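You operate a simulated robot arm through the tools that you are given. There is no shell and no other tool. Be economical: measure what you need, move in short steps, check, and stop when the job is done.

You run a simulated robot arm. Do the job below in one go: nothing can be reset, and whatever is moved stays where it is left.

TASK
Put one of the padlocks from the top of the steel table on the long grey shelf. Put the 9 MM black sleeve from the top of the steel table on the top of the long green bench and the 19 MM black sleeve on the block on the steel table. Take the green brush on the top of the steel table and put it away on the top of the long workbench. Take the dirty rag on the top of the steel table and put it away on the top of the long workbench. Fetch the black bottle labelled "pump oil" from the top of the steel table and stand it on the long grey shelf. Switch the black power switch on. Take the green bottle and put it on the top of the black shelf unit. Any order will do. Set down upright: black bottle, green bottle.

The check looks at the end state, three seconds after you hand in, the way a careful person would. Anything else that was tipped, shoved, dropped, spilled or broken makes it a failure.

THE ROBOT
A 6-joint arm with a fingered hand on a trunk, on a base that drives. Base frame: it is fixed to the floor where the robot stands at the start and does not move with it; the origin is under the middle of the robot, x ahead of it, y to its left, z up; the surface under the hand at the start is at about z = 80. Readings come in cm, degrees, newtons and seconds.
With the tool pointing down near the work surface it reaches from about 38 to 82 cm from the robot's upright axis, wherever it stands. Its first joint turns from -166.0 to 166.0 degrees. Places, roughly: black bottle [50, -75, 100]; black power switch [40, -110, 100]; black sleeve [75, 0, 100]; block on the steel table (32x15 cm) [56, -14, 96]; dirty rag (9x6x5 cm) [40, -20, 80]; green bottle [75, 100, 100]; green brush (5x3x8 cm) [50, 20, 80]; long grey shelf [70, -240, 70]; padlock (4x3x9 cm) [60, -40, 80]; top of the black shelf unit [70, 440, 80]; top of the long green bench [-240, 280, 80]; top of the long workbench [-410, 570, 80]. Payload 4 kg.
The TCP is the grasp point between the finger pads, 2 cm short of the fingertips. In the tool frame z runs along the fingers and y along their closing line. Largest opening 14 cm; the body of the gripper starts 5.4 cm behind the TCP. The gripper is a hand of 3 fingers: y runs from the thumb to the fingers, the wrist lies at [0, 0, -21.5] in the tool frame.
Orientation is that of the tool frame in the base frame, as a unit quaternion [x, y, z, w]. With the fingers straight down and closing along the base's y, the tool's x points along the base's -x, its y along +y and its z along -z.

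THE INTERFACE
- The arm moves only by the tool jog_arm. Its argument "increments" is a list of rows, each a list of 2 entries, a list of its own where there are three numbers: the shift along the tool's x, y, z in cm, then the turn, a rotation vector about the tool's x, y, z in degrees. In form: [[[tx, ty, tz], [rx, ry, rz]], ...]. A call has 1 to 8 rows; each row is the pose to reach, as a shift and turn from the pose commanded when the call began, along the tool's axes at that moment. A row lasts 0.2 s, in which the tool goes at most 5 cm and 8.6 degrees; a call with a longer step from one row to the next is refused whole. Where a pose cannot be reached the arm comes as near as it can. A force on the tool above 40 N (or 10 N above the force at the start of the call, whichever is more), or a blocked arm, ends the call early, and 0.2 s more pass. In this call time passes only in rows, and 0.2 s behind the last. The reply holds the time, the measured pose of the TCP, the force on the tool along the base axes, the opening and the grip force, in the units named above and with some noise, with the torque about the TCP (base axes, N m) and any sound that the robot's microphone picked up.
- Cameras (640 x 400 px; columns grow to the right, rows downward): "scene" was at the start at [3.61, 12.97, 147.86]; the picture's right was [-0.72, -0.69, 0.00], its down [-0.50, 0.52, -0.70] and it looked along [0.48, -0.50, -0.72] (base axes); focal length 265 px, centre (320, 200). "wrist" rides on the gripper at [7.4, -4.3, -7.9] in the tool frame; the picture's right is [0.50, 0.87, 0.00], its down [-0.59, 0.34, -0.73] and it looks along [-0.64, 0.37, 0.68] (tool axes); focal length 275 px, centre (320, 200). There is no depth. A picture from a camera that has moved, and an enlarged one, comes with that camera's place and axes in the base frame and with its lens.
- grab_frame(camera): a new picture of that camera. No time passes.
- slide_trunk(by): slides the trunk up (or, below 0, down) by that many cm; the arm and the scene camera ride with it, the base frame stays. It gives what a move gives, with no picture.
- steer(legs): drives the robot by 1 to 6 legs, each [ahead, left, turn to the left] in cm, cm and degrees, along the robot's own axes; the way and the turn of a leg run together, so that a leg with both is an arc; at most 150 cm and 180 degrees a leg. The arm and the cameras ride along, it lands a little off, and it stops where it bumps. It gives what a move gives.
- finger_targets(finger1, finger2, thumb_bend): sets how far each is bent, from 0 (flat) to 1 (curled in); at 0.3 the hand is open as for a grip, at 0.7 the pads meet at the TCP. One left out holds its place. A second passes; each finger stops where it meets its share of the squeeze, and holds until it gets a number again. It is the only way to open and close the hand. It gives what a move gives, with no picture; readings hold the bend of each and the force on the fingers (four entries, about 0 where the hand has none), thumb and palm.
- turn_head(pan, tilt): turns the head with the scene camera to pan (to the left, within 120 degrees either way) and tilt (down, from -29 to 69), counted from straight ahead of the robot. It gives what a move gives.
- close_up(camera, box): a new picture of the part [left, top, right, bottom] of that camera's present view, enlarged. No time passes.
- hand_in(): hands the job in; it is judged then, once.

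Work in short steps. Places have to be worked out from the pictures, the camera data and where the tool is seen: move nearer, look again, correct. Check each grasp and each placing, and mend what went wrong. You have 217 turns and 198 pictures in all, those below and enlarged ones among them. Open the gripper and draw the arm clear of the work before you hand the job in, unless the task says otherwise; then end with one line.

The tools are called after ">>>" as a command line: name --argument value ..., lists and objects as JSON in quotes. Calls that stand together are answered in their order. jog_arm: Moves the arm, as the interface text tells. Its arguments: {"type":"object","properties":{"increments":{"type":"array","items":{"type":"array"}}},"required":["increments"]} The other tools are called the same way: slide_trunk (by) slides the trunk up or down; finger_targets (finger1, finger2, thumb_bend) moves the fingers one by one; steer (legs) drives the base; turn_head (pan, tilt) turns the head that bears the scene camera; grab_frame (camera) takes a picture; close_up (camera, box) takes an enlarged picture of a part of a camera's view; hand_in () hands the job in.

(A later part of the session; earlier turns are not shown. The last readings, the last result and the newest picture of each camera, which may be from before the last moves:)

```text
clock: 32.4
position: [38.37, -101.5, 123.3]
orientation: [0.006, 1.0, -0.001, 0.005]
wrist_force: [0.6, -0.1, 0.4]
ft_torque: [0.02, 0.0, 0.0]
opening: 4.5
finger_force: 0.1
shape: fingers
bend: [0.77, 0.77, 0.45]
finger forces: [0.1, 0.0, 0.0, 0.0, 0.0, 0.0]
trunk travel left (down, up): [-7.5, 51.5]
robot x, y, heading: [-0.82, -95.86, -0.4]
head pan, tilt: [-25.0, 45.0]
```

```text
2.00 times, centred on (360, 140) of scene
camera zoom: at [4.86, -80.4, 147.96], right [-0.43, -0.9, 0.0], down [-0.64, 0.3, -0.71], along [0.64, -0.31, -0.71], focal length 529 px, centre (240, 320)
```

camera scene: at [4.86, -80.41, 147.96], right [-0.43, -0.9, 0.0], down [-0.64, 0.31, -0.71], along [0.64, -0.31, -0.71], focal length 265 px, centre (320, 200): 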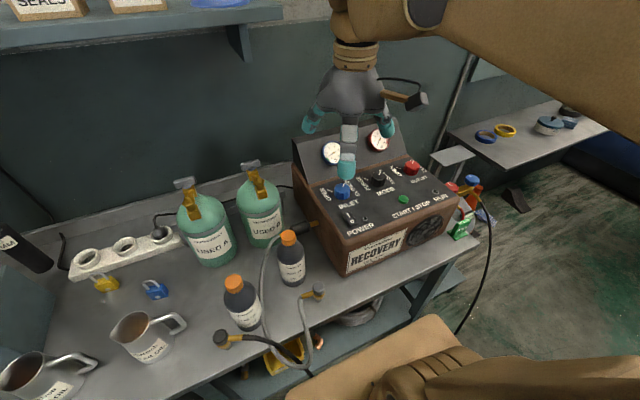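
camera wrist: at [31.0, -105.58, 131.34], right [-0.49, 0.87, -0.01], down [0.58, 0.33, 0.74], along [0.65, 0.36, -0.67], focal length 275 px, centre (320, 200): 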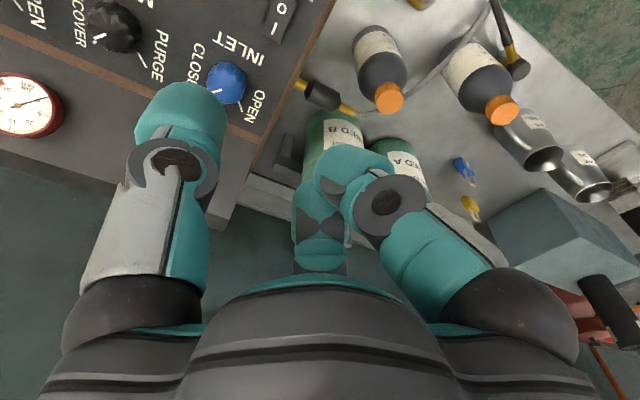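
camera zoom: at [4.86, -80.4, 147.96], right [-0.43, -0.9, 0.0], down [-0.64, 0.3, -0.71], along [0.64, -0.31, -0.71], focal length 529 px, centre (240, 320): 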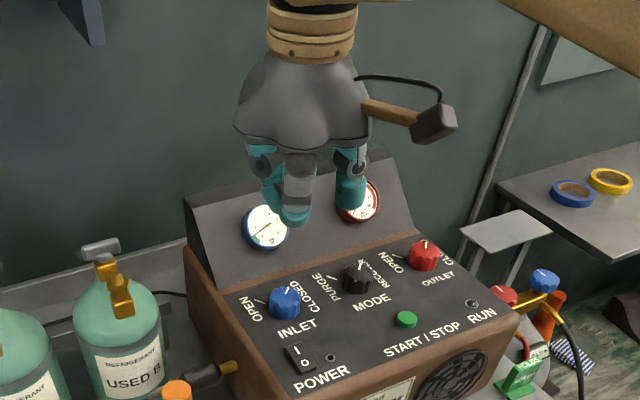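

>>> finger_targets --finger1 1.0 --finger2 1.0 --thumb_bend 0.4

>>> grab_frame --camera "wrist"

>>> close_up --camera "scene" --box '[300, 60, 420, 210]'

```text
clock: 33.4
position: [38.35, -101.55, 123.48]
orientation: [0.007, 1.0, -0.002, 0.006]
wrist_force: [-0.8, -0.4, -0.1]
ft_torque: [-0.03, -0.05, 0.01]
opening: 5.34
finger_force: 0.2
shape: fingers
bend: [0.78, 0.78, 0.4]
finger forces: [0.0, 0.1, 0.0, 0.0, 0.1, 0.1]
trunk travel left (down, up): [-7.5, 51.5]
robot x, y, heading: [-0.72, -96.02, -0.5]
head pan, tilt: [-25.0, 45.0]
```

```text
159 pictures are left
camera wrist: at [31.0, -105.58, 131.34], right [-0.49, 0.87, -0.01], down [0.58, 0.33, 0.74], along [0.65, 0.36, -0.67], focal length 275 px, centre (320, 200)
```

wrist: 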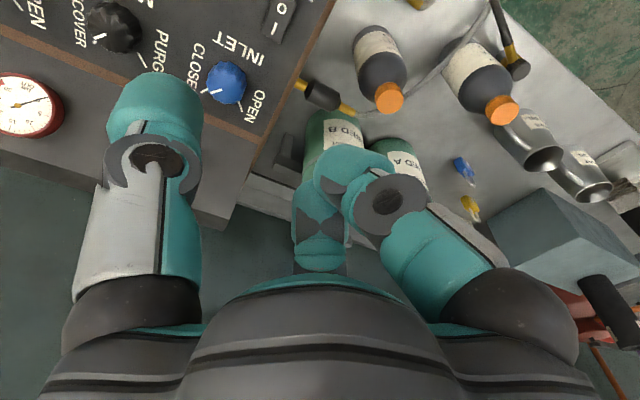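

```text
2.67 times, centred on (360, 135) of scene
camera zoom: at [4.86, -80.4, 147.96], right [-0.43, -0.9, 0.0], down [-0.64, 0.3, -0.71], along [0.64, -0.31, -0.71], focal length 706 px, centre (213, 373)
```

zoom: 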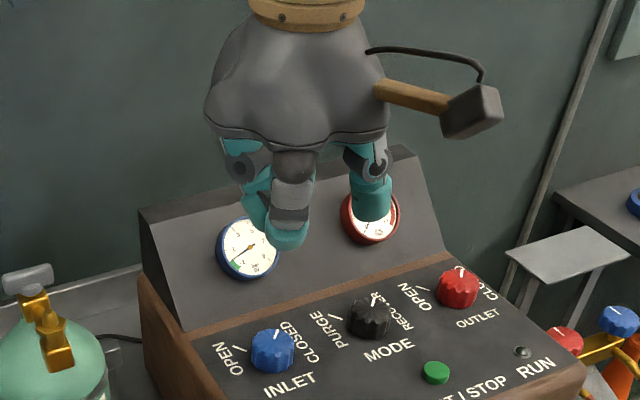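

Thumb tip is the lowest point, about (0, -7.2, -2.4) from the TCP. I move it above the "I" end and come down to ~3 cm above it.

>>> jog_arm --increments '[[[-2, 2, 2], [0, 0, 0]], [[-3.85, 3.4, 5.5], [0, 0, 0]], [[-3.85, 3.4, 10], [0, 0, 0]], [[-3.85, 3.4, 14], [0, 0, 0]], [[-3.85, 3.4, 17.5], [0, 0, 0]]]'

>>> close_up --camera "scene" --box '[300, 130, 420, 250]'

>>> grab_frame --camera "wrist"

```text
clock: 34.6
position: [42.54, -98.31, 106.08]
orientation: [0.006, 1.0, 0.0, 0.004]
wrist_force: [-0.3, 0.1, 0.7]
ft_torque: [0.0, -0.03, -0.04]
opening: 5.32
finger_force: 0.2
shape: fingers
bend: [0.78, 0.78, 0.4]
finger forces: [0.1, 0.0, 0.1, 0.0, 0.1, 0.0]
trunk travel left (down, up): [-7.5, 51.5]
robot x, y, heading: [-0.74, -95.39, -0.7]
head pan, tilt: [-25.0, 45.0]
```

```text
3.33 times, centred on (360, 190) of scene
camera zoom: at [4.91, -80.4, 147.96], right [-0.43, -0.9, 0.0], down [-0.64, 0.3, -0.71], along [0.64, -0.3, -0.71], focal length 882 px, centre (187, 233)
```

zoom: 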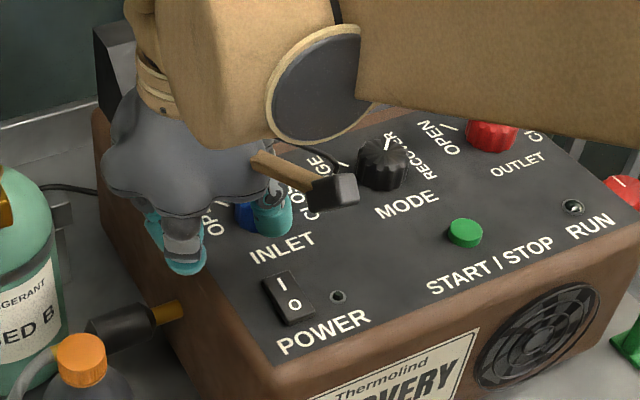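

```text
156 pictures are left
camera wrist: at [35.18, -102.42, 113.95], right [-0.49, 0.87, -0.01], down [0.58, 0.33, 0.74], along [0.65, 0.36, -0.67], focal length 275 px, centre (320, 200)
```

wrist: 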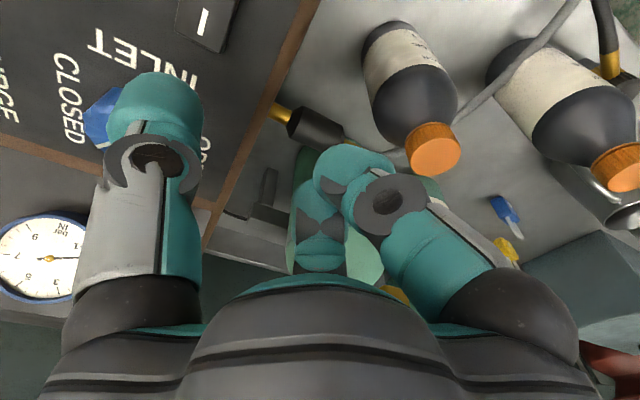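

The thumb tip is right over the "I" end. I press down slowly.

>>> jog_arm --increments '[[[0.5, 0, 1.5], [0, 0, 0]], [[0.5, 0, 2.5], [0, 0, 0]], [[0.5, 0, 3], [0, 0, 0]], [[0.5, 0, 3.4], [0, 0, 0]], [[0.5, 0, 3.8], [0, 0, 0]], [[0.5, 0, 4.2], [0, 0, 0]]]'

>>> close_up --camera "scene" --box '[310, 180, 410, 245]'

```text
clock: 36.0
position: [42.08, -98.12, 102.0]
orientation: [0.007, 1.0, -0.001, 0.005]
wrist_force: [-0.1, -0.4, -0.7]
ft_torque: [-0.01, 0.01, 0.02]
opening: 5.35
finger_force: 0.0
shape: fingers
bend: [0.78, 0.78, 0.4]
finger forces: [0.1, 0.0, 0.0, 0.0, 0.0, 0.1]
trunk travel left (down, up): [-7.5, 51.5]
robot x, y, heading: [-0.76, -95.92, -0.8]
head pan, tilt: [-25.0, 45.0]
```

```text
6.15 times, centred on (360, 212) of scene
camera zoom: at [4.87, -80.4, 147.96], right [-0.43, -0.9, 0.0], down [-0.64, 0.3, -0.71], along [0.64, -0.31, -0.71], focal length 1629 px, centre (74, 123)
```

zoom: 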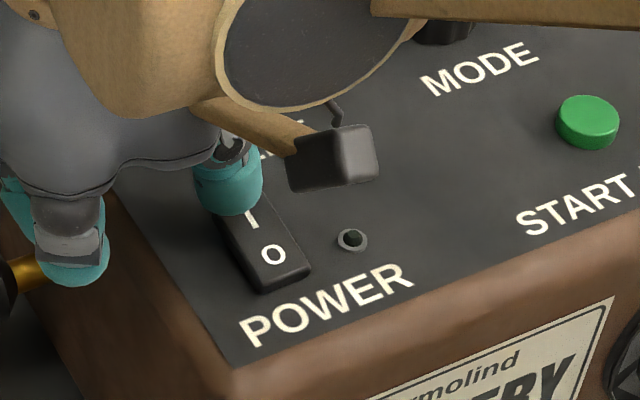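

>>> jog_arm --increments '[[[0.2, 0, 0.4], [0, 0, 0]], [[0.2, 0, 0.8], [0, 0, 0]], [[0.2, 0, 1.2], [0, 0, 0]], [[0.2, 0, 1.6], [0, 0, 0]], [[0.2, 0, 2.0], [0, 0, 0]]]'

>>> close_up --camera "scene" --box '[310, 180, 410, 245]'

```text
clock: 37.0
position: [41.85, -97.91, 100.74]
orientation: [0.004, 1.0, -0.002, 0.007]
wrist_force: [1.6, 6.9, 25.9]
ft_torque: [-1.71, 0.1, 0.01]
opening: 5.55
finger_force: 13.2
shape: fingers
bend: [0.78, 0.78, 0.39]
finger forces: [0.0, 0.1, 0.1, 0.0, 26.1, 0.0]
trunk travel left (down, up): [-7.5, 51.5]
robot x, y, heading: [-0.92, -95.67, -0.6]
head pan, tilt: [-25.0, 45.0]
stopped in row 4: the force on the tool passed its limit at 49 N (the readings are from after the stop); the commanded pose is now the measured one
```

```text
6.15 times, centred on (360, 212) of scene
camera zoom: at [4.65, -80.28, 147.98], right [-0.43, -0.9, 0.0], down [-0.64, 0.3, -0.71], along [0.64, -0.3, -0.71], focal length 1629 px, centre (74, 123)
```

zoom: 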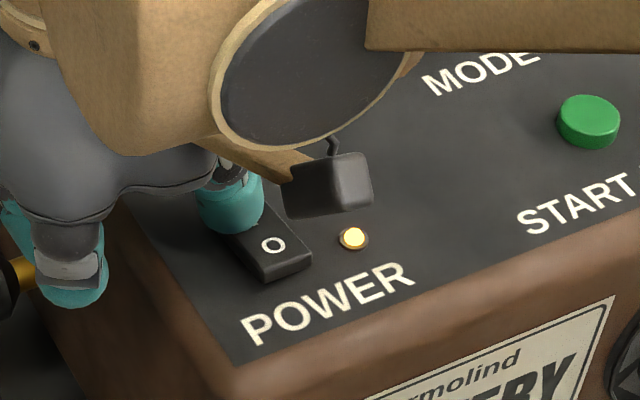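

The power lamp is lit: switch is on. I retract straight up and open the hand.

>>> jog_arm --increments '[[[0, 0, -4], [0, 0, 0]], [[0, 0, -8.5], [0, 0, 0]], [[0, 0, -13], [0, 0, 0]], [[0, 0, -17.5], [0, 0, 0]], [[0, 0, -22], [0, 0, 0]]]'

>>> finger_targets --finger1 0.3 --finger2 0.3 --thumb_bend 0.3

>>> grab_frame --camera "wrist"

>>> grab_frame --camera "scene"

```text
clock: 38.1
position: [41.69, -97.93, 122.53]
orientation: [0.005, 1.0, -0.001, 0.007]
wrist_force: [0.3, -0.2, 0.6]
ft_torque: [-0.02, -0.03, 0.0]
opening: 5.38
finger_force: 0.1
shape: fingers
bend: [0.78, 0.78, 0.4]
finger forces: [0.1, 0.1, 0.0, 0.1, 0.1, 0.0]
trunk travel left (down, up): [-7.5, 51.5]
robot x, y, heading: [-0.76, -96.04, -0.6]
head pan, tilt: [-25.0, 45.0]
```

```text
clock: 39.1
position: [41.77, -97.98, 122.45]
orientation: [0.005, 1.0, -0.001, 0.006]
wrist_force: [-0.1, -0.4, -0.2]
ft_torque: [0.0, 0.03, -0.02]
opening: 12.42
finger_force: 0.0
shape: fingers
bend: [0.3, 0.3, 0.3]
finger forces: [0.1, 0.0, 0.0, 0.1, 0.0, 0.0]
trunk travel left (down, up): [-7.5, 51.5]
robot x, y, heading: [-0.32, -95.55, -0.7]
head pan, tilt: [-25.0, 45.0]
```

```text
153 pictures are left
camera wrist: at [34.32, -101.99, 130.34], right [-0.49, 0.87, -0.01], down [0.58, 0.33, 0.74], along [0.65, 0.36, -0.67], focal length 275 px, centre (320, 200)
```

wrist: 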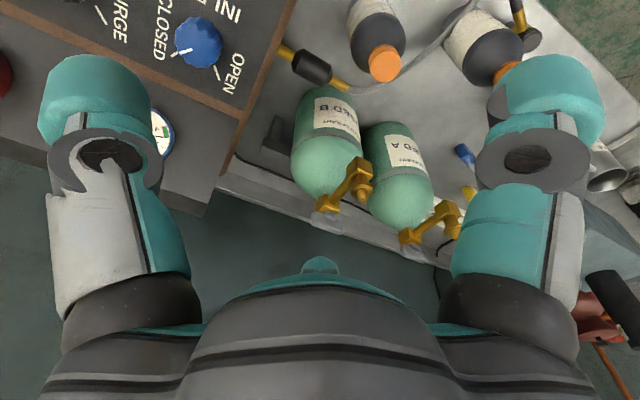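

```text
152 pictures are left
camera scene: at [4.86, -80.39, 147.96], right [-0.43, -0.9, 0.0], down [-0.64, 0.3, -0.71], along [0.64, -0.3, -0.71], focal length 265 px, centre (320, 200)
```

scene: 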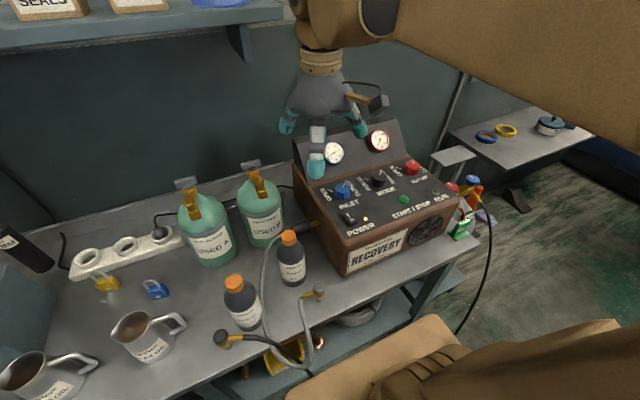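

Pump-oil bottle: cap top triangulates to (41.4, -90.1, 99.5). I go above it, to grip cap/neck from the top.

>>> jog_arm --increments '[[[0.2, 4, 2], [0, 0, 0]], [[0.3, 7.9, 4], [0, 0, 0]], [[0.3, 7.9, 8.5], [0, 0, 0]], [[0.3, 7.9, 13], [0, 0, 0]], [[0.3, 7.9, 17.5], [0, 0, 0]]]'

>>> grab_frame --camera "wrist"

>>> close_up --camera "scene" --box '[180, 130, 380, 300]'

```text
clock: 40.4
position: [41.62, -90.36, 104.93]
orientation: [0.005, 1.0, 0.0, 0.006]
wrist_force: [0.3, 0.1, -0.4]
ft_torque: [0.01, -0.01, -0.01]
opening: 12.44
finger_force: 0.0
shape: fingers
bend: [0.3, 0.3, 0.3]
finger forces: [0.1, 0.0, 0.0, 0.0, 0.0, 0.1]
trunk travel left (down, up): [-7.5, 51.5]
robot x, y, heading: [-0.9, -95.95, -0.6]
head pan, tilt: [-25.0, 45.0]
```

```text
151 pictures are left
camera wrist: at [34.29, -94.39, 112.73], right [-0.49, 0.87, -0.01], down [0.58, 0.33, 0.74], along [0.65, 0.36, -0.67], focal length 275 px, centre (320, 200)
```

wrist: 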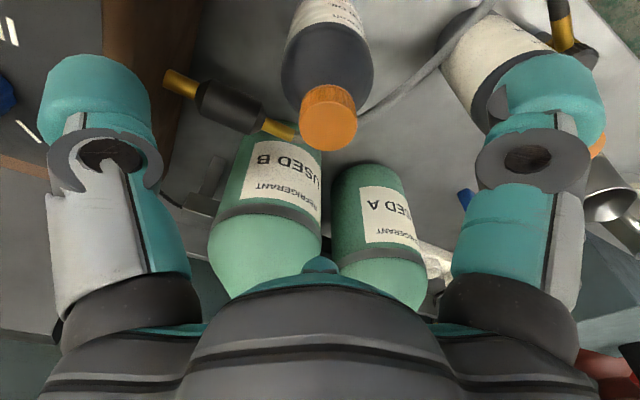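

```text
2.35 times, centred on (280, 215) of scene
camera zoom: at [4.91, -80.37, 147.96], right [-0.43, -0.9, 0.0], down [-0.64, 0.3, -0.71], along [0.64, -0.3, -0.71], focal length 623 px, centre (414, 165)
```

zoom: 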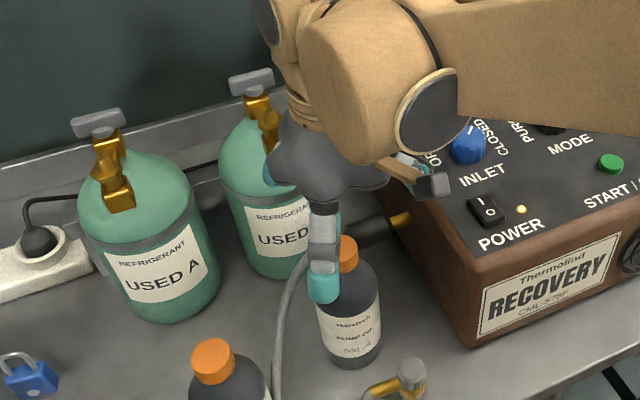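

Well aligned. I lower to z≈97 so that pads sit at cap/neck, and check before closing.

>>> jog_arm --increments '[[[0, 0.2, 3], [0, 0, 0]], [[0, 0.3, 6], [0, 0, 0]], [[0, 0.3, 8.2], [0, 0, 0]]]'

>>> grab_frame --camera "wrist"

>>> close_up --camera "scene" --box '[200, 170, 360, 300]'

```text
clock: 41.1
position: [41.88, -89.69, 96.91]
orientation: [0.005, 1.0, 0.0, 0.006]
wrist_force: [-0.7, -0.2, 0.5]
ft_torque: [0.03, -0.01, -0.01]
opening: 12.4
finger_force: 0.1
shape: fingers
bend: [0.3, 0.3, 0.3]
finger forces: [0.0, 0.0, 0.1, 0.0, 0.1, 0.1]
trunk travel left (down, up): [-7.5, 51.5]
robot x, y, heading: [-1.1, -95.5, -0.4]
head pan, tilt: [-25.0, 45.0]
```

```text
149 pictures are left
camera wrist: at [34.46, -93.85, 104.7], right [-0.49, 0.87, -0.01], down [0.58, 0.33, 0.74], along [0.65, 0.36, -0.67], focal length 275 px, centre (320, 200)
```

wrist: 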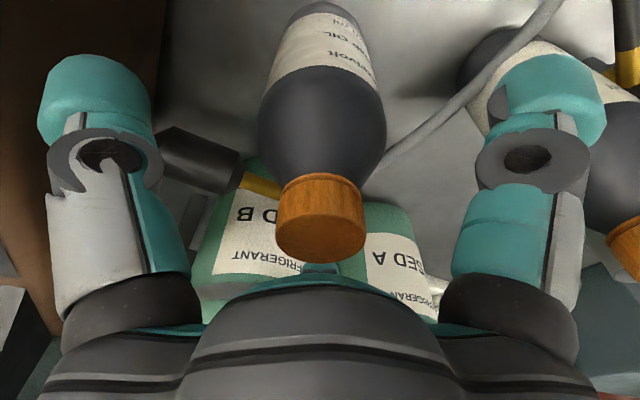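

```text
3.08 times, centred on (280, 235) of scene
camera zoom: at [4.89, -80.38, 147.96], right [-0.43, -0.9, 0.0], down [-0.64, 0.3, -0.71], along [0.64, -0.3, -0.71], focal length 814 px, centre (443, 92)
```

zoom: 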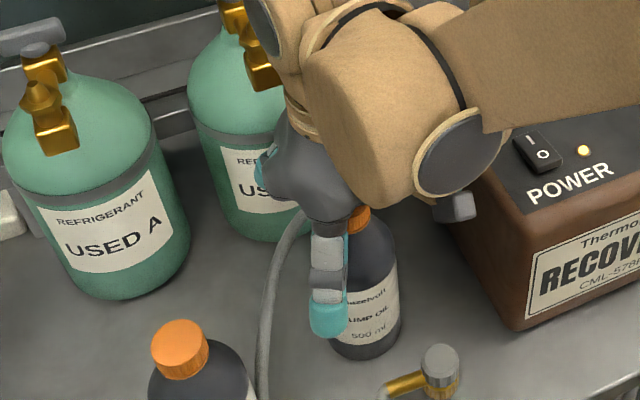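

Cap is centred at the grasp point. Closing.

>>> finger_targets --finger1 0.7 --finger2 0.7 --thumb_bend 0.7

>>> grab_frame --camera "wrist"

```text
clock: 42.1
position: [41.91, -89.69, 96.92]
orientation: [0.006, 1.0, -0.001, 0.006]
wrist_force: [0.4, -0.3, 4.6]
ft_torque: [0.06, 0.04, -0.01]
opening: 3.65
finger_force: 19.8
shape: fingers
bend: [0.59, 0.6, 0.61]
finger forces: [11.6, 10.7, 0.1, 0.1, 17.0, 0.1]
trunk travel left (down, up): [-7.5, 51.5]
robot x, y, heading: [-0.47, -96.0, -0.4]
head pan, tilt: [-25.0, 45.0]
```

```text
147 pictures are left
camera wrist: at [34.44, -93.87, 104.75], right [-0.49, 0.87, -0.01], down [0.58, 0.33, 0.74], along [0.65, 0.36, -0.67], focal length 275 px, centre (320, 200)
```

wrist: 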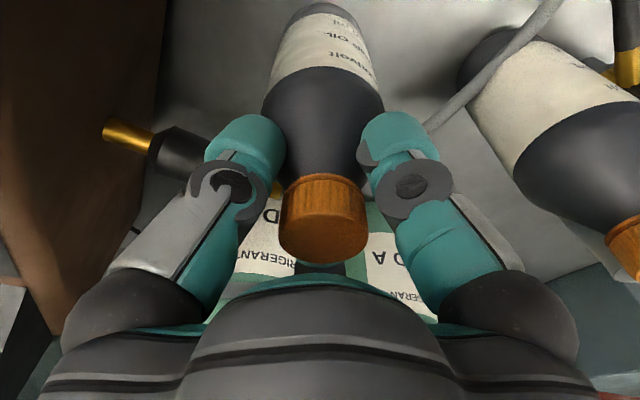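

Grip on the neck under the cap. I lift 4 cm and check it holds.

>>> jog_arm --increments '[[[0, 0, -1], [0, 0, 0]], [[0, 0, -2.5], [0, 0, 0]], [[0, 0, -4], [0, 0, 0]]]'

>>> grab_frame --camera "wrist"

>>> close_up --camera "scene" --box '[200, 170, 360, 300]'

```text
clock: 43.0
position: [41.75, -89.87, 100.87]
orientation: [0.005, 1.0, -0.002, 0.006]
wrist_force: [0.3, 0.6, -5.4]
ft_torque: [0.02, 0.01, 0.02]
opening: 2.43
finger_force: 11.7
shape: fingers
bend: [0.6, 0.62, 0.67]
finger forces: [8.6, 8.6, 0.1, 0.0, 6.2, 0.0]
trunk travel left (down, up): [-7.5, 51.5]
robot x, y, heading: [-0.78, -95.57, -0.4]
head pan, tilt: [-25.0, 45.0]
```

```text
146 pictures are left
camera wrist: at [34.41, -93.92, 108.77], right [-0.49, 0.87, -0.01], down [0.58, 0.33, 0.74], along [0.65, 0.36, -0.67], focal length 275 px, centre (320, 200)
```

wrist: 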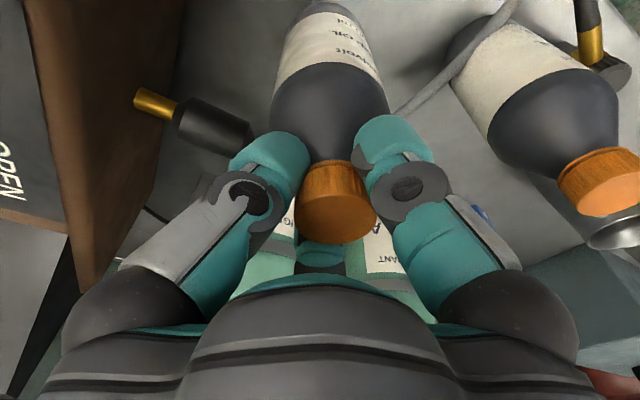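

```text
3.08 times, centred on (280, 235) of scene
camera zoom: at [4.88, -80.38, 147.96], right [-0.43, -0.9, 0.0], down [-0.64, 0.3, -0.71], along [0.64, -0.3, -0.71], focal length 814 px, centre (443, 92)
```

zoom: 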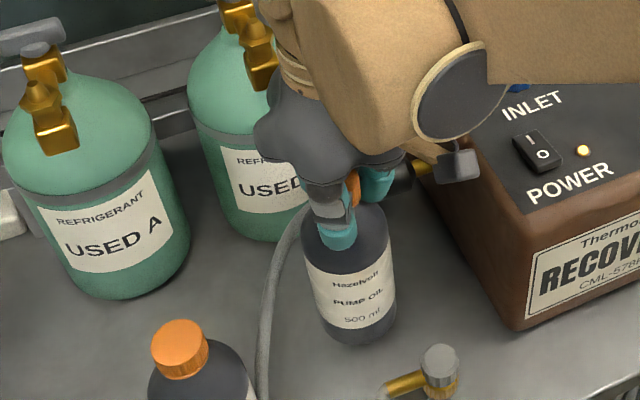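

The bottle hangs caged below the cap. I tighten the squeeze.

>>> finger_targets --finger1 0.85 --finger2 0.85 --thumb_bend 0.85

>>> grab_frame --camera "wrist"

```text
clock: 44.0
position: [41.85, -89.87, 100.8]
orientation: [0.005, 1.0, -0.001, 0.005]
wrist_force: [0.1, 0.1, -4.5]
ft_torque: [0.01, 0.01, -0.05]
opening: 2.18
finger_force: 19.0
shape: fingers
bend: [0.59, 0.61, 0.68]
finger forces: [11.7, 11.2, 0.0, 0.0, 15.5, 0.1]
trunk travel left (down, up): [-7.5, 51.5]
robot x, y, heading: [-0.68, -95.86, -0.6]
head pan, tilt: [-25.0, 45.0]
```

```text
144 pictures are left
camera wrist: at [34.43, -93.92, 108.75], right [-0.49, 0.87, -0.01], down [0.58, 0.33, 0.74], along [0.65, 0.36, -0.67], focal length 275 px, centre (320, 200)
```

wrist: 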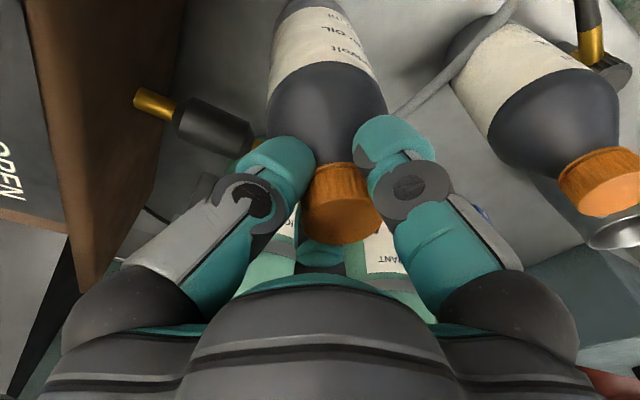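

Held. I lift high, then look right toward the grey shelf.

>>> jog_arm --increments '[[[0, 0, -4.5], [0, 0, 0]], [[0, 0, -9], [0, 0, 0]], [[0, 0, -13.5], [0, 0, 0]], [[0, 0, -18], [0, 0, 0]], [[0, 0, -22], [0, 0, 0]]]'

>>> turn_head --pan -60 --tilt 25

>>> grab_frame --camera "scene"

```text
clock: 45.1
position: [41.58, -89.69, 122.96]
orientation: [0.006, 1.0, -0.001, 0.006]
wrist_force: [0.1, 0.9, -4.7]
ft_torque: [-0.01, -0.01, 0.02]
opening: 2.1
finger_force: 19.3
shape: fingers
bend: [0.59, 0.61, 0.68]
finger forces: [12.3, 10.6, 0.1, 0.0, 14.4, 0.1]
trunk travel left (down, up): [-7.5, 51.5]
robot x, y, heading: [-0.28, -95.58, -0.4]
head pan, tilt: [-25.0, 45.0]
```

```text
clock: 46.2
position: [41.65, -89.76, 122.94]
orientation: [0.005, 1.0, -0.001, 0.006]
wrist_force: [-0.4, 0.2, -5.3]
ft_torque: [0.06, 0.01, -0.04]
opening: 2.11
finger_force: 18.6
shape: fingers
bend: [0.59, 0.61, 0.68]
finger forces: [12.3, 10.2, 0.1, 0.0, 14.5, 0.1]
trunk travel left (down, up): [-7.5, 51.5]
robot x, y, heading: [-0.59, -95.46, -0.8]
head pan, tilt: [-60.0, 25.0]
```

```text
143 pictures are left
camera scene: at [2.1, -84.89, 151.01], right [-0.87, -0.49, 0.0], down [-0.21, 0.37, -0.91], along [0.45, -0.79, -0.42], focal length 265 px, centre (320, 200)
```

scene: 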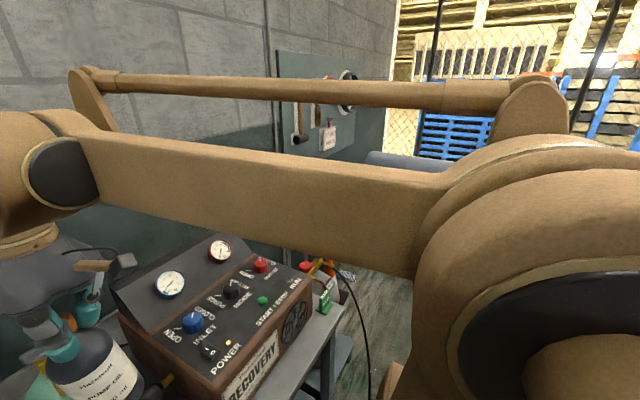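

The grey shelf (with tape rolls) is around (67, -245, 70). I back off slightly and drive right.

>>> steer --legs '[[-15, 0, 0], [0, -75, 0]]'

>>> turn_head --pan -30 --tilt 40

>>> grab_frame --camera "scene"

>>> grab_frame --camera "wrist"

```text
clock: 51.1
position: [26.16, -163.64, 122.89]
orientation: [0.007, 1.0, -0.001, 0.006]
wrist_force: [-0.8, -0.7, -5.9]
ft_torque: [0.02, 0.01, -0.01]
opening: 2.09
finger_force: 17.8
shape: fingers
bend: [0.59, 0.61, 0.68]
finger forces: [12.7, 9.7, 0.0, 0.0, 14.2, 0.0]
trunk travel left (down, up): [-7.5, 51.5]
robot x, y, heading: [-16.32, -169.41, -0.7]
head pan, tilt: [-60.0, 25.0]
```

```text
clock: 52.1
position: [26.17, -163.56, 122.86]
orientation: [0.008, 1.0, -0.001, 0.005]
wrist_force: [-0.5, -1.4, -4.8]
ft_torque: [0.04, -0.02, -0.01]
opening: 2.07
finger_force: 18.3
shape: fingers
bend: [0.59, 0.61, 0.68]
finger forces: [12.7, 9.8, 0.0, 0.0, 14.2, 0.0]
trunk travel left (down, up): [-7.5, 51.5]
robot x, y, heading: [-15.94, -169.39, -0.7]
head pan, tilt: [-30.0, 40.0]
```

```text
142 pictures are left
camera scene: at [-10.57, -154.99, 148.69], right [-0.51, -0.86, 0.0], down [-0.55, 0.33, -0.77], along [0.66, -0.39, -0.64], focal length 265 px, centre (320, 200)
```

scene: 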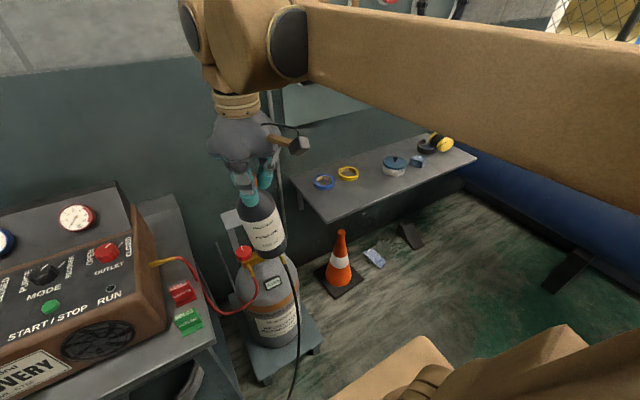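

```text
141 pictures are left
camera wrist: at [18.67, -167.64, 130.78], right [-0.49, 0.87, -0.01], down [0.58, 0.33, 0.74], along [0.65, 0.36, -0.67], focal length 275 px, centre (320, 200)
```

wrist: 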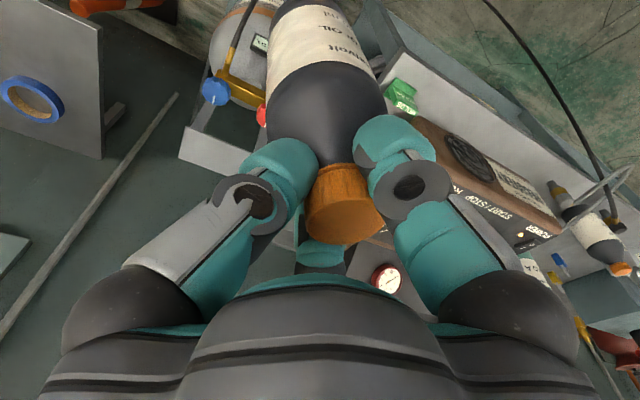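

Shelf spans x≈57–93, y≈-198…-301, z≈70, with tapes at (81,-212) and (81,-227). I drive further right and ahead.

>>> steer --legs '[[0, -38, 0], [14, 0, 0]]'

>>> turn_head --pan -20 --tilt 40

>>> grab_frame --camera "scene"

```text
clock: 55.4
position: [39.75, -201.96, 122.85]
orientation: [0.012, 1.0, -0.001, 0.005]
wrist_force: [0.6, 0.0, -5.3]
ft_torque: [0.01, 0.01, 0.01]
opening: 2.09
finger_force: 18.0
shape: fingers
bend: [0.59, 0.61, 0.68]
finger forces: [12.7, 10.1, 0.0, 0.0, 13.9, 0.0]
trunk travel left (down, up): [-7.5, 51.5]
robot x, y, heading: [-2.52, -207.48, -1.1]
head pan, tilt: [-30.0, 40.0]
```

```text
clock: 56.1
position: [39.63, -202.11, 122.94]
orientation: [0.012, 1.0, -0.001, 0.006]
wrist_force: [-0.1, -0.5, -5.3]
ft_torque: [0.0, 0.02, 0.03]
opening: 2.05
finger_force: 18.4
shape: fingers
bend: [0.59, 0.61, 0.68]
finger forces: [12.9, 10.1, 0.0, 0.0, 13.7, 0.0]
trunk travel left (down, up): [-7.5, 51.5]
robot x, y, heading: [-2.72, -207.47, -1.2]
head pan, tilt: [-20.0, 40.0]
```

```text
140 pictures are left
camera scene: at [3.78, -191.67, 148.68], right [-0.36, -0.93, 0.0], down [-0.6, 0.23, -0.77], along [0.71, -0.28, -0.64], focal length 265 px, centre (320, 200)
```

scene: 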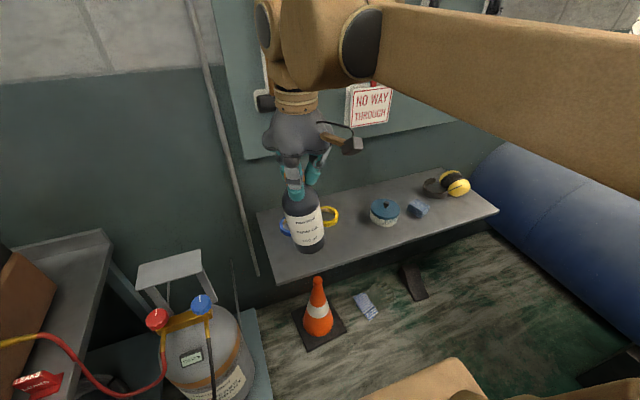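

I carry the bottle over the shelf to about (66, -210).

>>> jog_arm --increments '[[[-4.4, -1.3, 1], [0, 0, 0]], [[-8.8, -2.6, 2], [0, 0, 0]], [[-13.2, -4, 3], [0, 0, 0]], [[-17.6, -5.3, 4], [0, 0, 0]], [[-22, -6.6, 5], [0, 0, 0]], [[-26, -8, 7], [0, 0, 0]], [[-26.3, -8, 11.5], [0, 0, 0]], [[-26.3, -8, 16], [0, 0, 0]]]'

>>> jog_arm --increments '[[[0, 0, 4.5], [0, 0, 0]], [[0, 0, 9], [0, 0, 0]], [[0, 0, 13], [0, 0, 0]]]'

>>> grab_frame --camera "scene"

```text
clock: 57.9
position: [66.01, -210.87, 107.34]
orientation: [0.012, 1.0, -0.001, 0.006]
wrist_force: [0.4, -0.4, -5.4]
ft_torque: [-0.01, 0.03, -0.03]
opening: 2.03
finger_force: 18.7
shape: fingers
bend: [0.59, 0.61, 0.69]
finger forces: [13.5, 10.3, 0.0, 0.0, 13.2, 0.0]
trunk travel left (down, up): [-7.5, 51.5]
robot x, y, heading: [-2.58, -207.89, -1.2]
head pan, tilt: [-20.0, 40.0]
```

```text
clock: 58.7
position: [66.2, -210.81, 94.33]
orientation: [0.012, 1.0, -0.001, 0.006]
wrist_force: [0.0, -0.3, -4.4]
ft_torque: [0.01, 0.03, 0.0]
opening: 2.02
finger_force: 18.4
shape: fingers
bend: [0.59, 0.61, 0.69]
finger forces: [13.5, 10.4, 0.0, 0.1, 13.2, 0.1]
trunk travel left (down, up): [-7.5, 51.5]
robot x, y, heading: [-2.53, -207.59, -1.0]
head pan, tilt: [-20.0, 40.0]
```

```text
139 pictures are left
camera scene: at [3.86, -191.68, 148.68], right [-0.36, -0.93, 0.0], down [-0.6, 0.23, -0.77], along [0.71, -0.28, -0.64], focal length 265 px, centre (320, 200)
```

scene: 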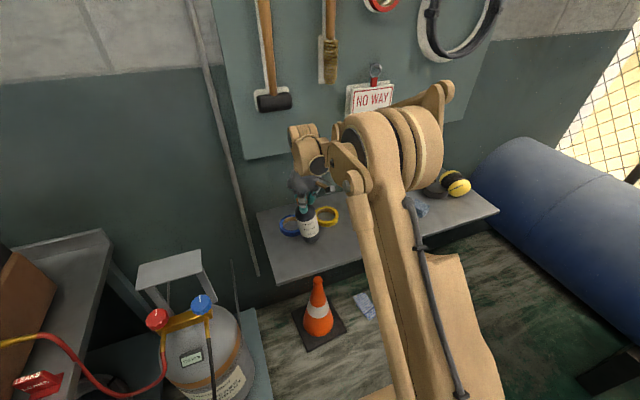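

Bottle is well over the shelf, with free space around it. I lower until contact.

>>> jog_arm --increments '[[[0, 0, 2], [0, 0, 0]], [[0, 0, 4], [0, 0, 0]], [[0, 0, 4.7], [0, 0, 0]], [[0, 0, 5.1], [0, 0, 0]], [[0, 0, 5.5], [0, 0, 0]], [[0, 0, 5.9], [0, 0, 0]], [[0, 0, 6.3], [0, 0, 0]], [[0, 0, 6.7], [0, 0, 0]]]'

>>> close_up --camera "scene" --box '[250, 150, 380, 280]'

```text
clock: 59.2
position: [66.13, -210.62, 92.23]
orientation: [0.013, 1.0, -0.001, 0.007]
wrist_force: [0.3, -0.6, 24.8]
ft_torque: [0.34, 0.0, -0.02]
opening: 1.99
finger_force: 29.1
shape: fingers
bend: [0.59, 0.61, 0.69]
finger forces: [19.2, 18.9, 0.0, 0.1, 19.7, 0.0]
trunk travel left (down, up): [-7.5, 51.5]
robot x, y, heading: [-2.52, -207.45, -1.4]
head pan, tilt: [-20.0, 40.0]
stopped in row 2: the force on the tool passed its limit at 62 N (the readings are from after the stop); the commanded pose is now the measured one
```

```text
3.08 times, centred on (315, 215) of scene
camera zoom: at [3.61, -191.67, 148.73], right [-0.36, -0.93, 0.0], down [-0.6, 0.23, -0.77], along [0.71, -0.28, -0.64], focal length 814 px, centre (335, 154)
```

zoom: 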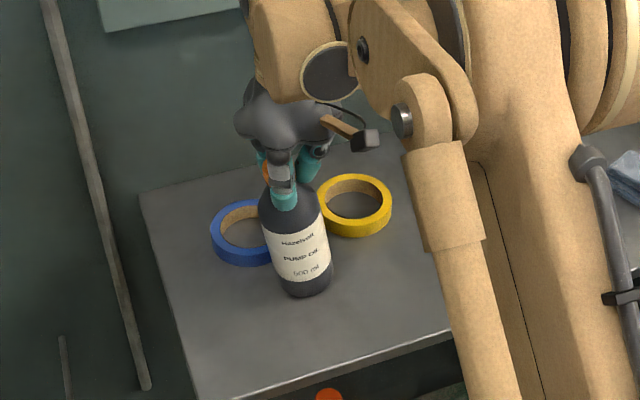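

Contact at bottle base z≈74.7, matching the shelf top; tapes are clear of it. I ease off 0.2 cm and release.

>>> jog_arm --increments '[[[0, 0, -0.2], [0, 0, 0]]]'

>>> finger_targets --finger1 0.3 --finger2 0.3 --thumb_bend 0.3

>>> close_up --camera "scene" --box '[250, 150, 380, 280]'

>>> grab_frame --camera "wrist"

```text
clock: 59.6
position: [66.11, -210.64, 92.19]
orientation: [0.012, 1.0, -0.002, 0.007]
wrist_force: [0.5, -0.7, 11.4]
ft_torque: [0.24, -0.02, 0.0]
opening: 2.0
finger_force: 24.6
shape: fingers
bend: [0.59, 0.61, 0.69]
finger forces: [16.3, 15.7, 0.0, 0.1, 16.2, 0.1]
trunk travel left (down, up): [-7.5, 51.5]
robot x, y, heading: [-2.53, -207.35, -1.5]
head pan, tilt: [-20.0, 40.0]
```

```text
clock: 60.6
position: [66.09, -210.8, 92.18]
orientation: [0.012, 1.0, -0.001, 0.007]
wrist_force: [0.4, 0.8, -0.1]
ft_torque: [-0.06, 0.0, 0.0]
opening: 12.43
finger_force: 0.1
shape: fingers
bend: [0.3, 0.3, 0.3]
finger forces: [0.0, 0.1, 0.0, 0.0, 0.0, 0.1]
trunk travel left (down, up): [-7.5, 51.5]
robot x, y, heading: [-2.64, -207.3, -1.3]
head pan, tilt: [-20.0, 40.0]
```

```text
3.08 times, centred on (315, 215) of scene
camera zoom: at [3.79, -191.67, 148.68], right [-0.36, -0.93, 0.0], down [-0.6, 0.23, -0.77], along [0.71, -0.28, -0.64], focal length 814 px, centre (335, 154)
```

zoom: 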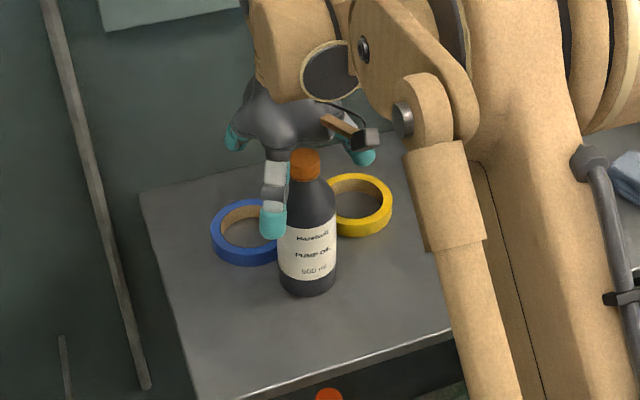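

```text
136 pictures are left
camera wrist: at [58.7, -214.67, 100.05], right [-0.48, 0.88, -0.01], down [0.59, 0.33, 0.74], along [0.65, 0.35, -0.67], focal length 275 px, centre (320, 200)
```

wrist: 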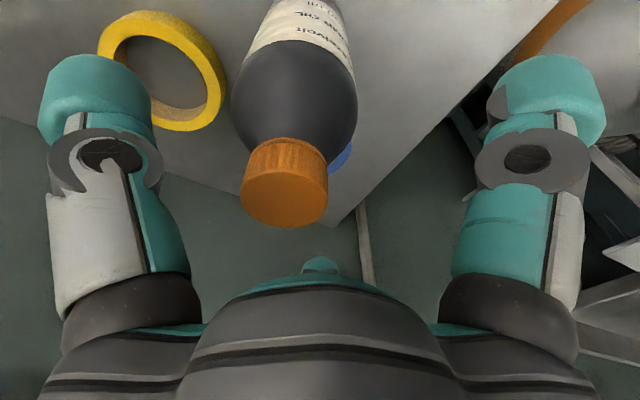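

Bottle stands upright on the shelf. I withdraw straight up, then back.

>>> jog_arm --increments '[[[0, 0, -4.5], [0, 0, 0]], [[0, 0, -9], [0, 0, 0]], [[0, 0, -13.5], [0, 0, 0]], [[0, 0, -18], [0, 0, 0]], [[3, 1, -21.5], [0, 0, 0]], [[7, 2, -24], [0, 0, 0]], [[11.5, 3, -26], [0, 0, 0]], [[15, 4, -28], [0, 0, 0]]]'

>>> grab_frame --camera "scene"

```text
refused: row 7 steps farther than a row can; nothing moved
```

```text
135 pictures are left
camera scene: at [3.79, -191.67, 148.68], right [-0.36, -0.93, 0.0], down [-0.6, 0.23, -0.77], along [0.71, -0.28, -0.64], focal length 265 px, centre (320, 200)
```

scene: 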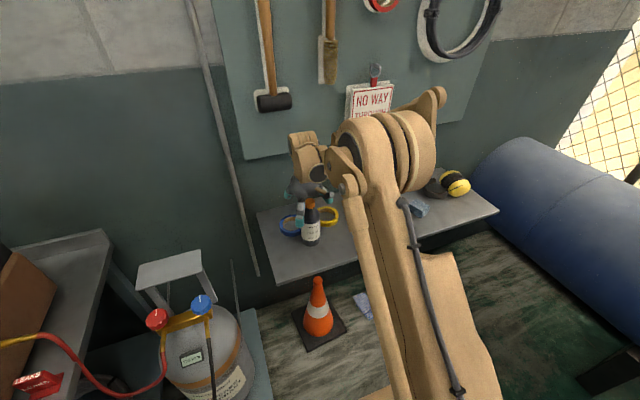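

One row was too long; I resend with shorter steps.

>>> jog_arm --increments '[[[0, 0, -4.5], [0, 0, 0]], [[0, 0, -9], [0, 0, 0]], [[0, 0, -13.5], [0, 0, 0]], [[0, 0, -18], [0, 0, 0]], [[2.5, 1, -21.5], [0, 0, 0]], [[6, 2, -24], [0, 0, 0]], [[10, 3, -26], [0, 0, 0]], [[14, 4, -28], [0, 0, 0]]]'

>>> jog_arm --increments '[[[4.5, 1, 0], [0, 0, 0]], [[9, 2, 0], [0, 0, 0]], [[12, 3, 0], [0, 0, 0]]]'

>>> grab_frame --camera "scene"

```text
clock: 62.4
position: [51.65, -206.11, 120.08]
orientation: [0.012, 1.0, -0.001, 0.007]
wrist_force: [0.4, 0.1, 0.1]
ft_torque: [0.03, 0.0, 0.0]
opening: 12.39
finger_force: 0.0
shape: fingers
bend: [0.3, 0.3, 0.3]
finger forces: [0.0, 0.0, 0.0, 0.1, 0.0, 0.0]
trunk travel left (down, up): [-7.5, 51.5]
robot x, y, heading: [-2.58, -207.7, -1.2]
head pan, tilt: [-20.0, 40.0]
```

```text
clock: 63.2
position: [39.77, -202.88, 119.98]
orientation: [0.012, 1.0, -0.001, 0.006]
wrist_force: [-1.2, -0.2, 0.8]
ft_torque: [-0.01, 0.01, 0.02]
opening: 12.43
finger_force: 0.1
shape: fingers
bend: [0.3, 0.3, 0.3]
finger forces: [0.0, 0.0, 0.0, 0.0, 0.0, 0.0]
trunk travel left (down, up): [-7.5, 51.5]
robot x, y, heading: [-2.6, -207.64, -1.2]
head pan, tilt: [-20.0, 40.0]
```

```text
134 pictures are left
camera scene: at [3.72, -191.67, 148.69], right [-0.36, -0.93, 0.0], down [-0.6, 0.23, -0.77], along [0.71, -0.28, -0.64], focal length 265 px, centre (320, 200)
```

scene: 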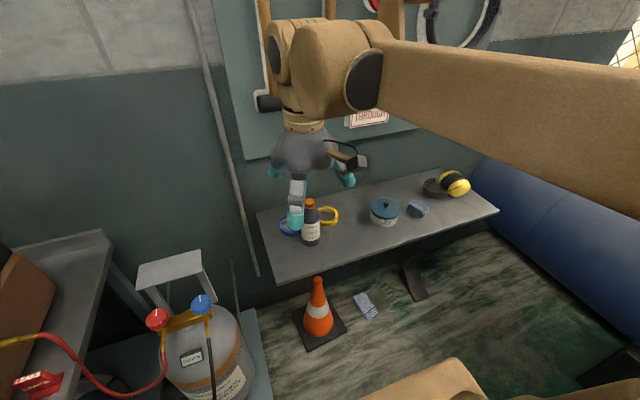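

Bottle placed. Back to the table for the blue padlock.

>>> steer --legs '[[-13, 0, 1.2], [0, 145, 0], [10, 0, 0]]'

>>> turn_head --pan -20 --tilt 48

>>> grab_frame --camera "scene"

>>> grab_frame --camera "wrist"

```text
clock: 72.1
position: [37.21, -56.62, 119.95]
orientation: [0.007, 1.0, -0.001, 0.006]
wrist_force: [0.6, 0.3, -0.2]
ft_torque: [-0.01, -0.01, 0.02]
opening: 12.45
finger_force: 0.1
shape: fingers
bend: [0.3, 0.3, 0.3]
finger forces: [0.0, 0.0, 0.0, 0.0, 0.0, 0.0]
trunk travel left (down, up): [-7.5, 51.5]
robot x, y, heading: [-5.15, -61.62, -0.6]
head pan, tilt: [-20.0, 40.0]
```

```text
clock: 72.8
position: [37.11, -56.61, 120.03]
orientation: [0.006, 1.0, -0.001, 0.006]
wrist_force: [0.5, 0.1, 0.7]
ft_torque: [0.02, 0.0, 0.01]
opening: 12.42
finger_force: 0.0
shape: fingers
bend: [0.3, 0.3, 0.3]
finger forces: [0.0, 0.0, 0.0, 0.0, 0.1, 0.0]
trunk travel left (down, up): [-7.5, 51.5]
robot x, y, heading: [-5.2, -61.6, -0.5]
head pan, tilt: [-20.0, 48.0]
```

```text
133 pictures are left
camera scene: at [0.37, -45.57, 147.54], right [-0.35, -0.94, 0.0], down [-0.7, 0.26, -0.67], along [0.63, -0.24, -0.74], focal length 265 px, centre (320, 200)
```

scene: 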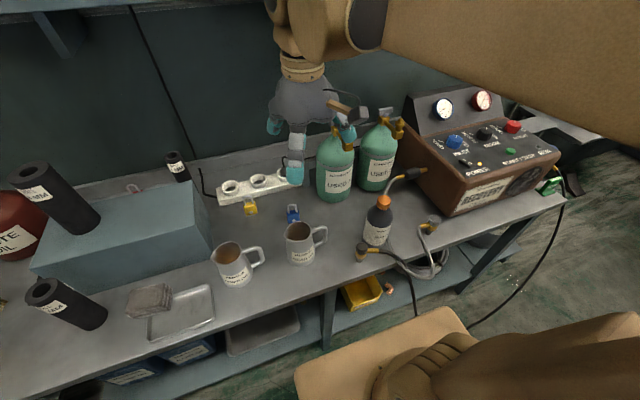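

```text
132 pictures are left
camera wrist: at [29.74, -60.72, 127.83], right [-0.49, 0.87, -0.01], down [0.58, 0.33, 0.74], along [0.65, 0.36, -0.67], focal length 275 px, centre (320, 200)
```

wrist: 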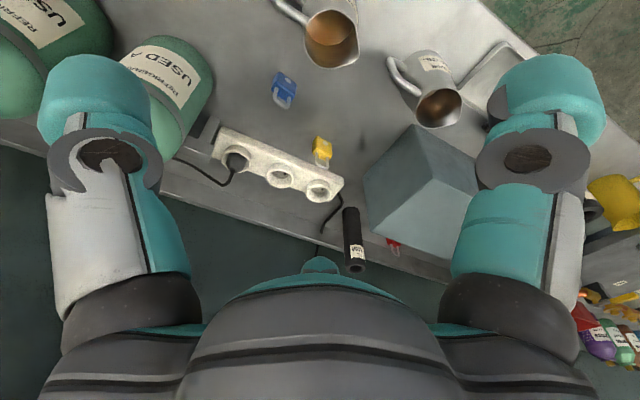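

Blue padlock at about (52,-55.5), yellow at (58.5,-44). I zoom to compare free space and orientation.

>>> close_up --camera "scene" --box '[200, 160, 340, 280]'

>>> close_up --camera "wrist" --box '[220, 20, 440, 210]'

```text
3.33 times, centred on (270, 220) of scene
camera zoom: at [0.37, -45.57, 147.54], right [-0.35, -0.94, 0.0], down [-0.7, 0.26, -0.67], along [0.63, -0.24, -0.74], focal length 882 px, centre (487, 133)
```

zoom: 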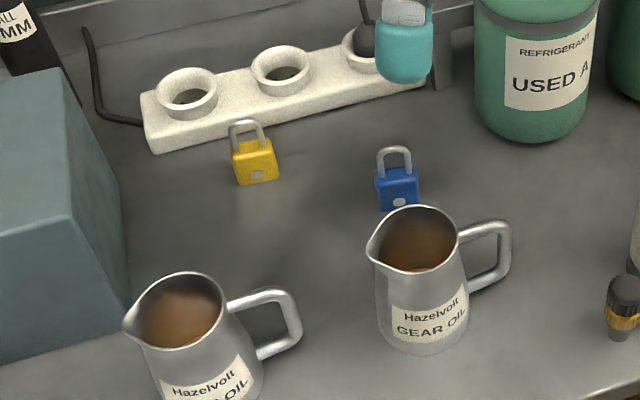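

```text
2.11 times, centred on (330, 115) of wrist
camera zoom: at [29.74, -60.72, 127.83], right [-0.49, 0.87, -0.01], down [0.58, 0.33, 0.74], along [0.65, 0.36, -0.67], focal length 580 px, centre (299, 379)
```

zoom: 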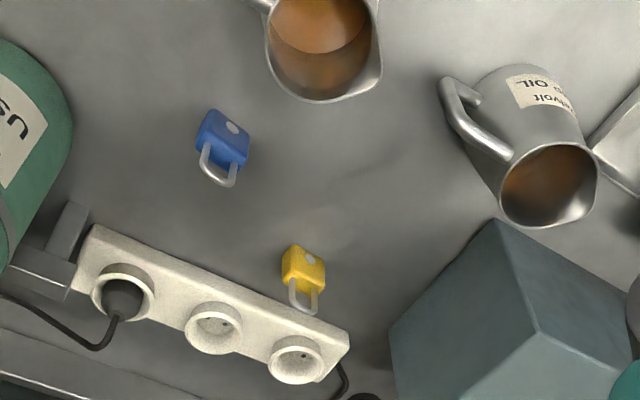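

I take the blue one: I narrow the hand a bit to keep clear of the full mug, and go above the lock.

>>> finger_targets --finger1 0.42 --finger2 0.42 --thumb_bend 0.42

>>> jog_arm --increments '[[[-4.5, 0.3, 0], [0, 0, 0]], [[-9, 0.6, 0], [0, 0, 0]], [[-13, 0.9, 1], [0, 0, 0]], [[-15, 1.1, 5], [0, 0, 0]], [[-15, 1.1, 10], [0, 0, 0]], [[-15, 1.1, 15], [0, 0, 0]], [[-15, 1.1, 20], [0, 0, 0]], [[-15, 1.1, 24], [0, 0, 0]]]'

>>> grab_frame --camera "wrist"

>>> close_up --camera "scene" --box '[200, 130, 380, 280]'

```text
clock: 73.8
position: [37.1, -56.61, 120.03]
orientation: [0.007, 1.0, -0.001, 0.007]
wrist_force: [0.0, -0.7, 0.1]
ft_torque: [0.0, 0.0, -0.01]
opening: 8.9
finger_force: 0.1
shape: fingers
bend: [0.42, 0.42, 0.42]
finger forces: [0.1, 0.0, 0.0, 0.0, 0.0, 0.1]
trunk travel left (down, up): [-7.5, 51.5]
robot x, y, heading: [-5.22, -61.62, -0.5]
head pan, tilt: [-20.0, 48.0]
```

```text
clock: 75.6
position: [52.66, -55.49, 96.11]
orientation: [0.008, 1.0, -0.001, 0.006]
wrist_force: [-0.1, 0.3, -0.1]
ft_torque: [0.0, -0.01, 0.02]
opening: 8.9
finger_force: 0.1
shape: fingers
bend: [0.42, 0.42, 0.42]
finger forces: [0.0, 0.0, 0.0, 0.0, 0.0, 0.1]
trunk travel left (down, up): [-7.5, 51.5]
robot x, y, heading: [-5.31, -61.79, -0.9]
head pan, tilt: [-20.0, 48.0]
```

```text
129 pictures are left
camera wrist: at [45.2, -59.67, 103.99], right [-0.49, 0.87, -0.01], down [0.58, 0.33, 0.74], along [0.65, 0.36, -0.67], focal length 275 px, centre (320, 200)
```

wrist: 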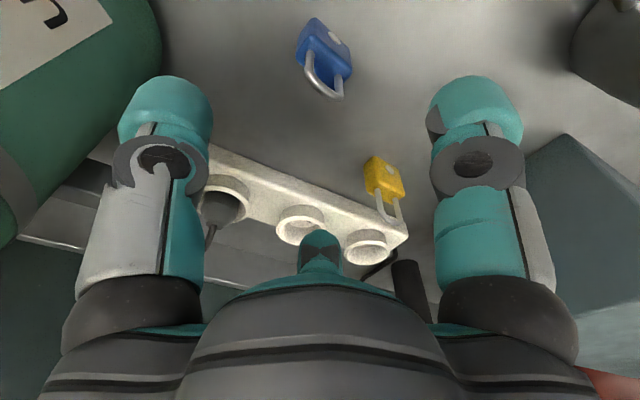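

```text
2.67 times, centred on (290, 205) of scene
camera zoom: at [0.42, -45.56, 147.54], right [-0.35, -0.94, 0.0], down [-0.7, 0.26, -0.67], along [0.63, -0.24, -0.74], focal length 706 px, centre (400, 187)
```

zoom: 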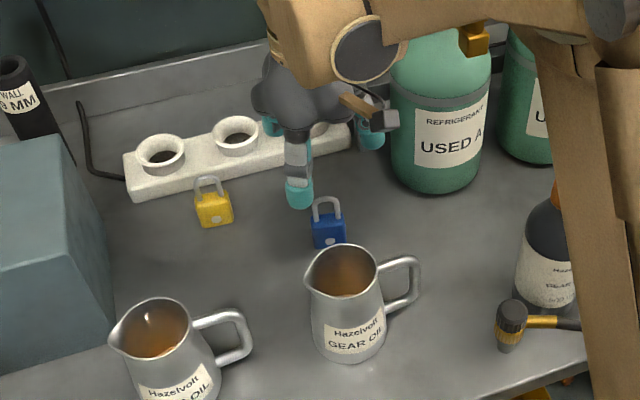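

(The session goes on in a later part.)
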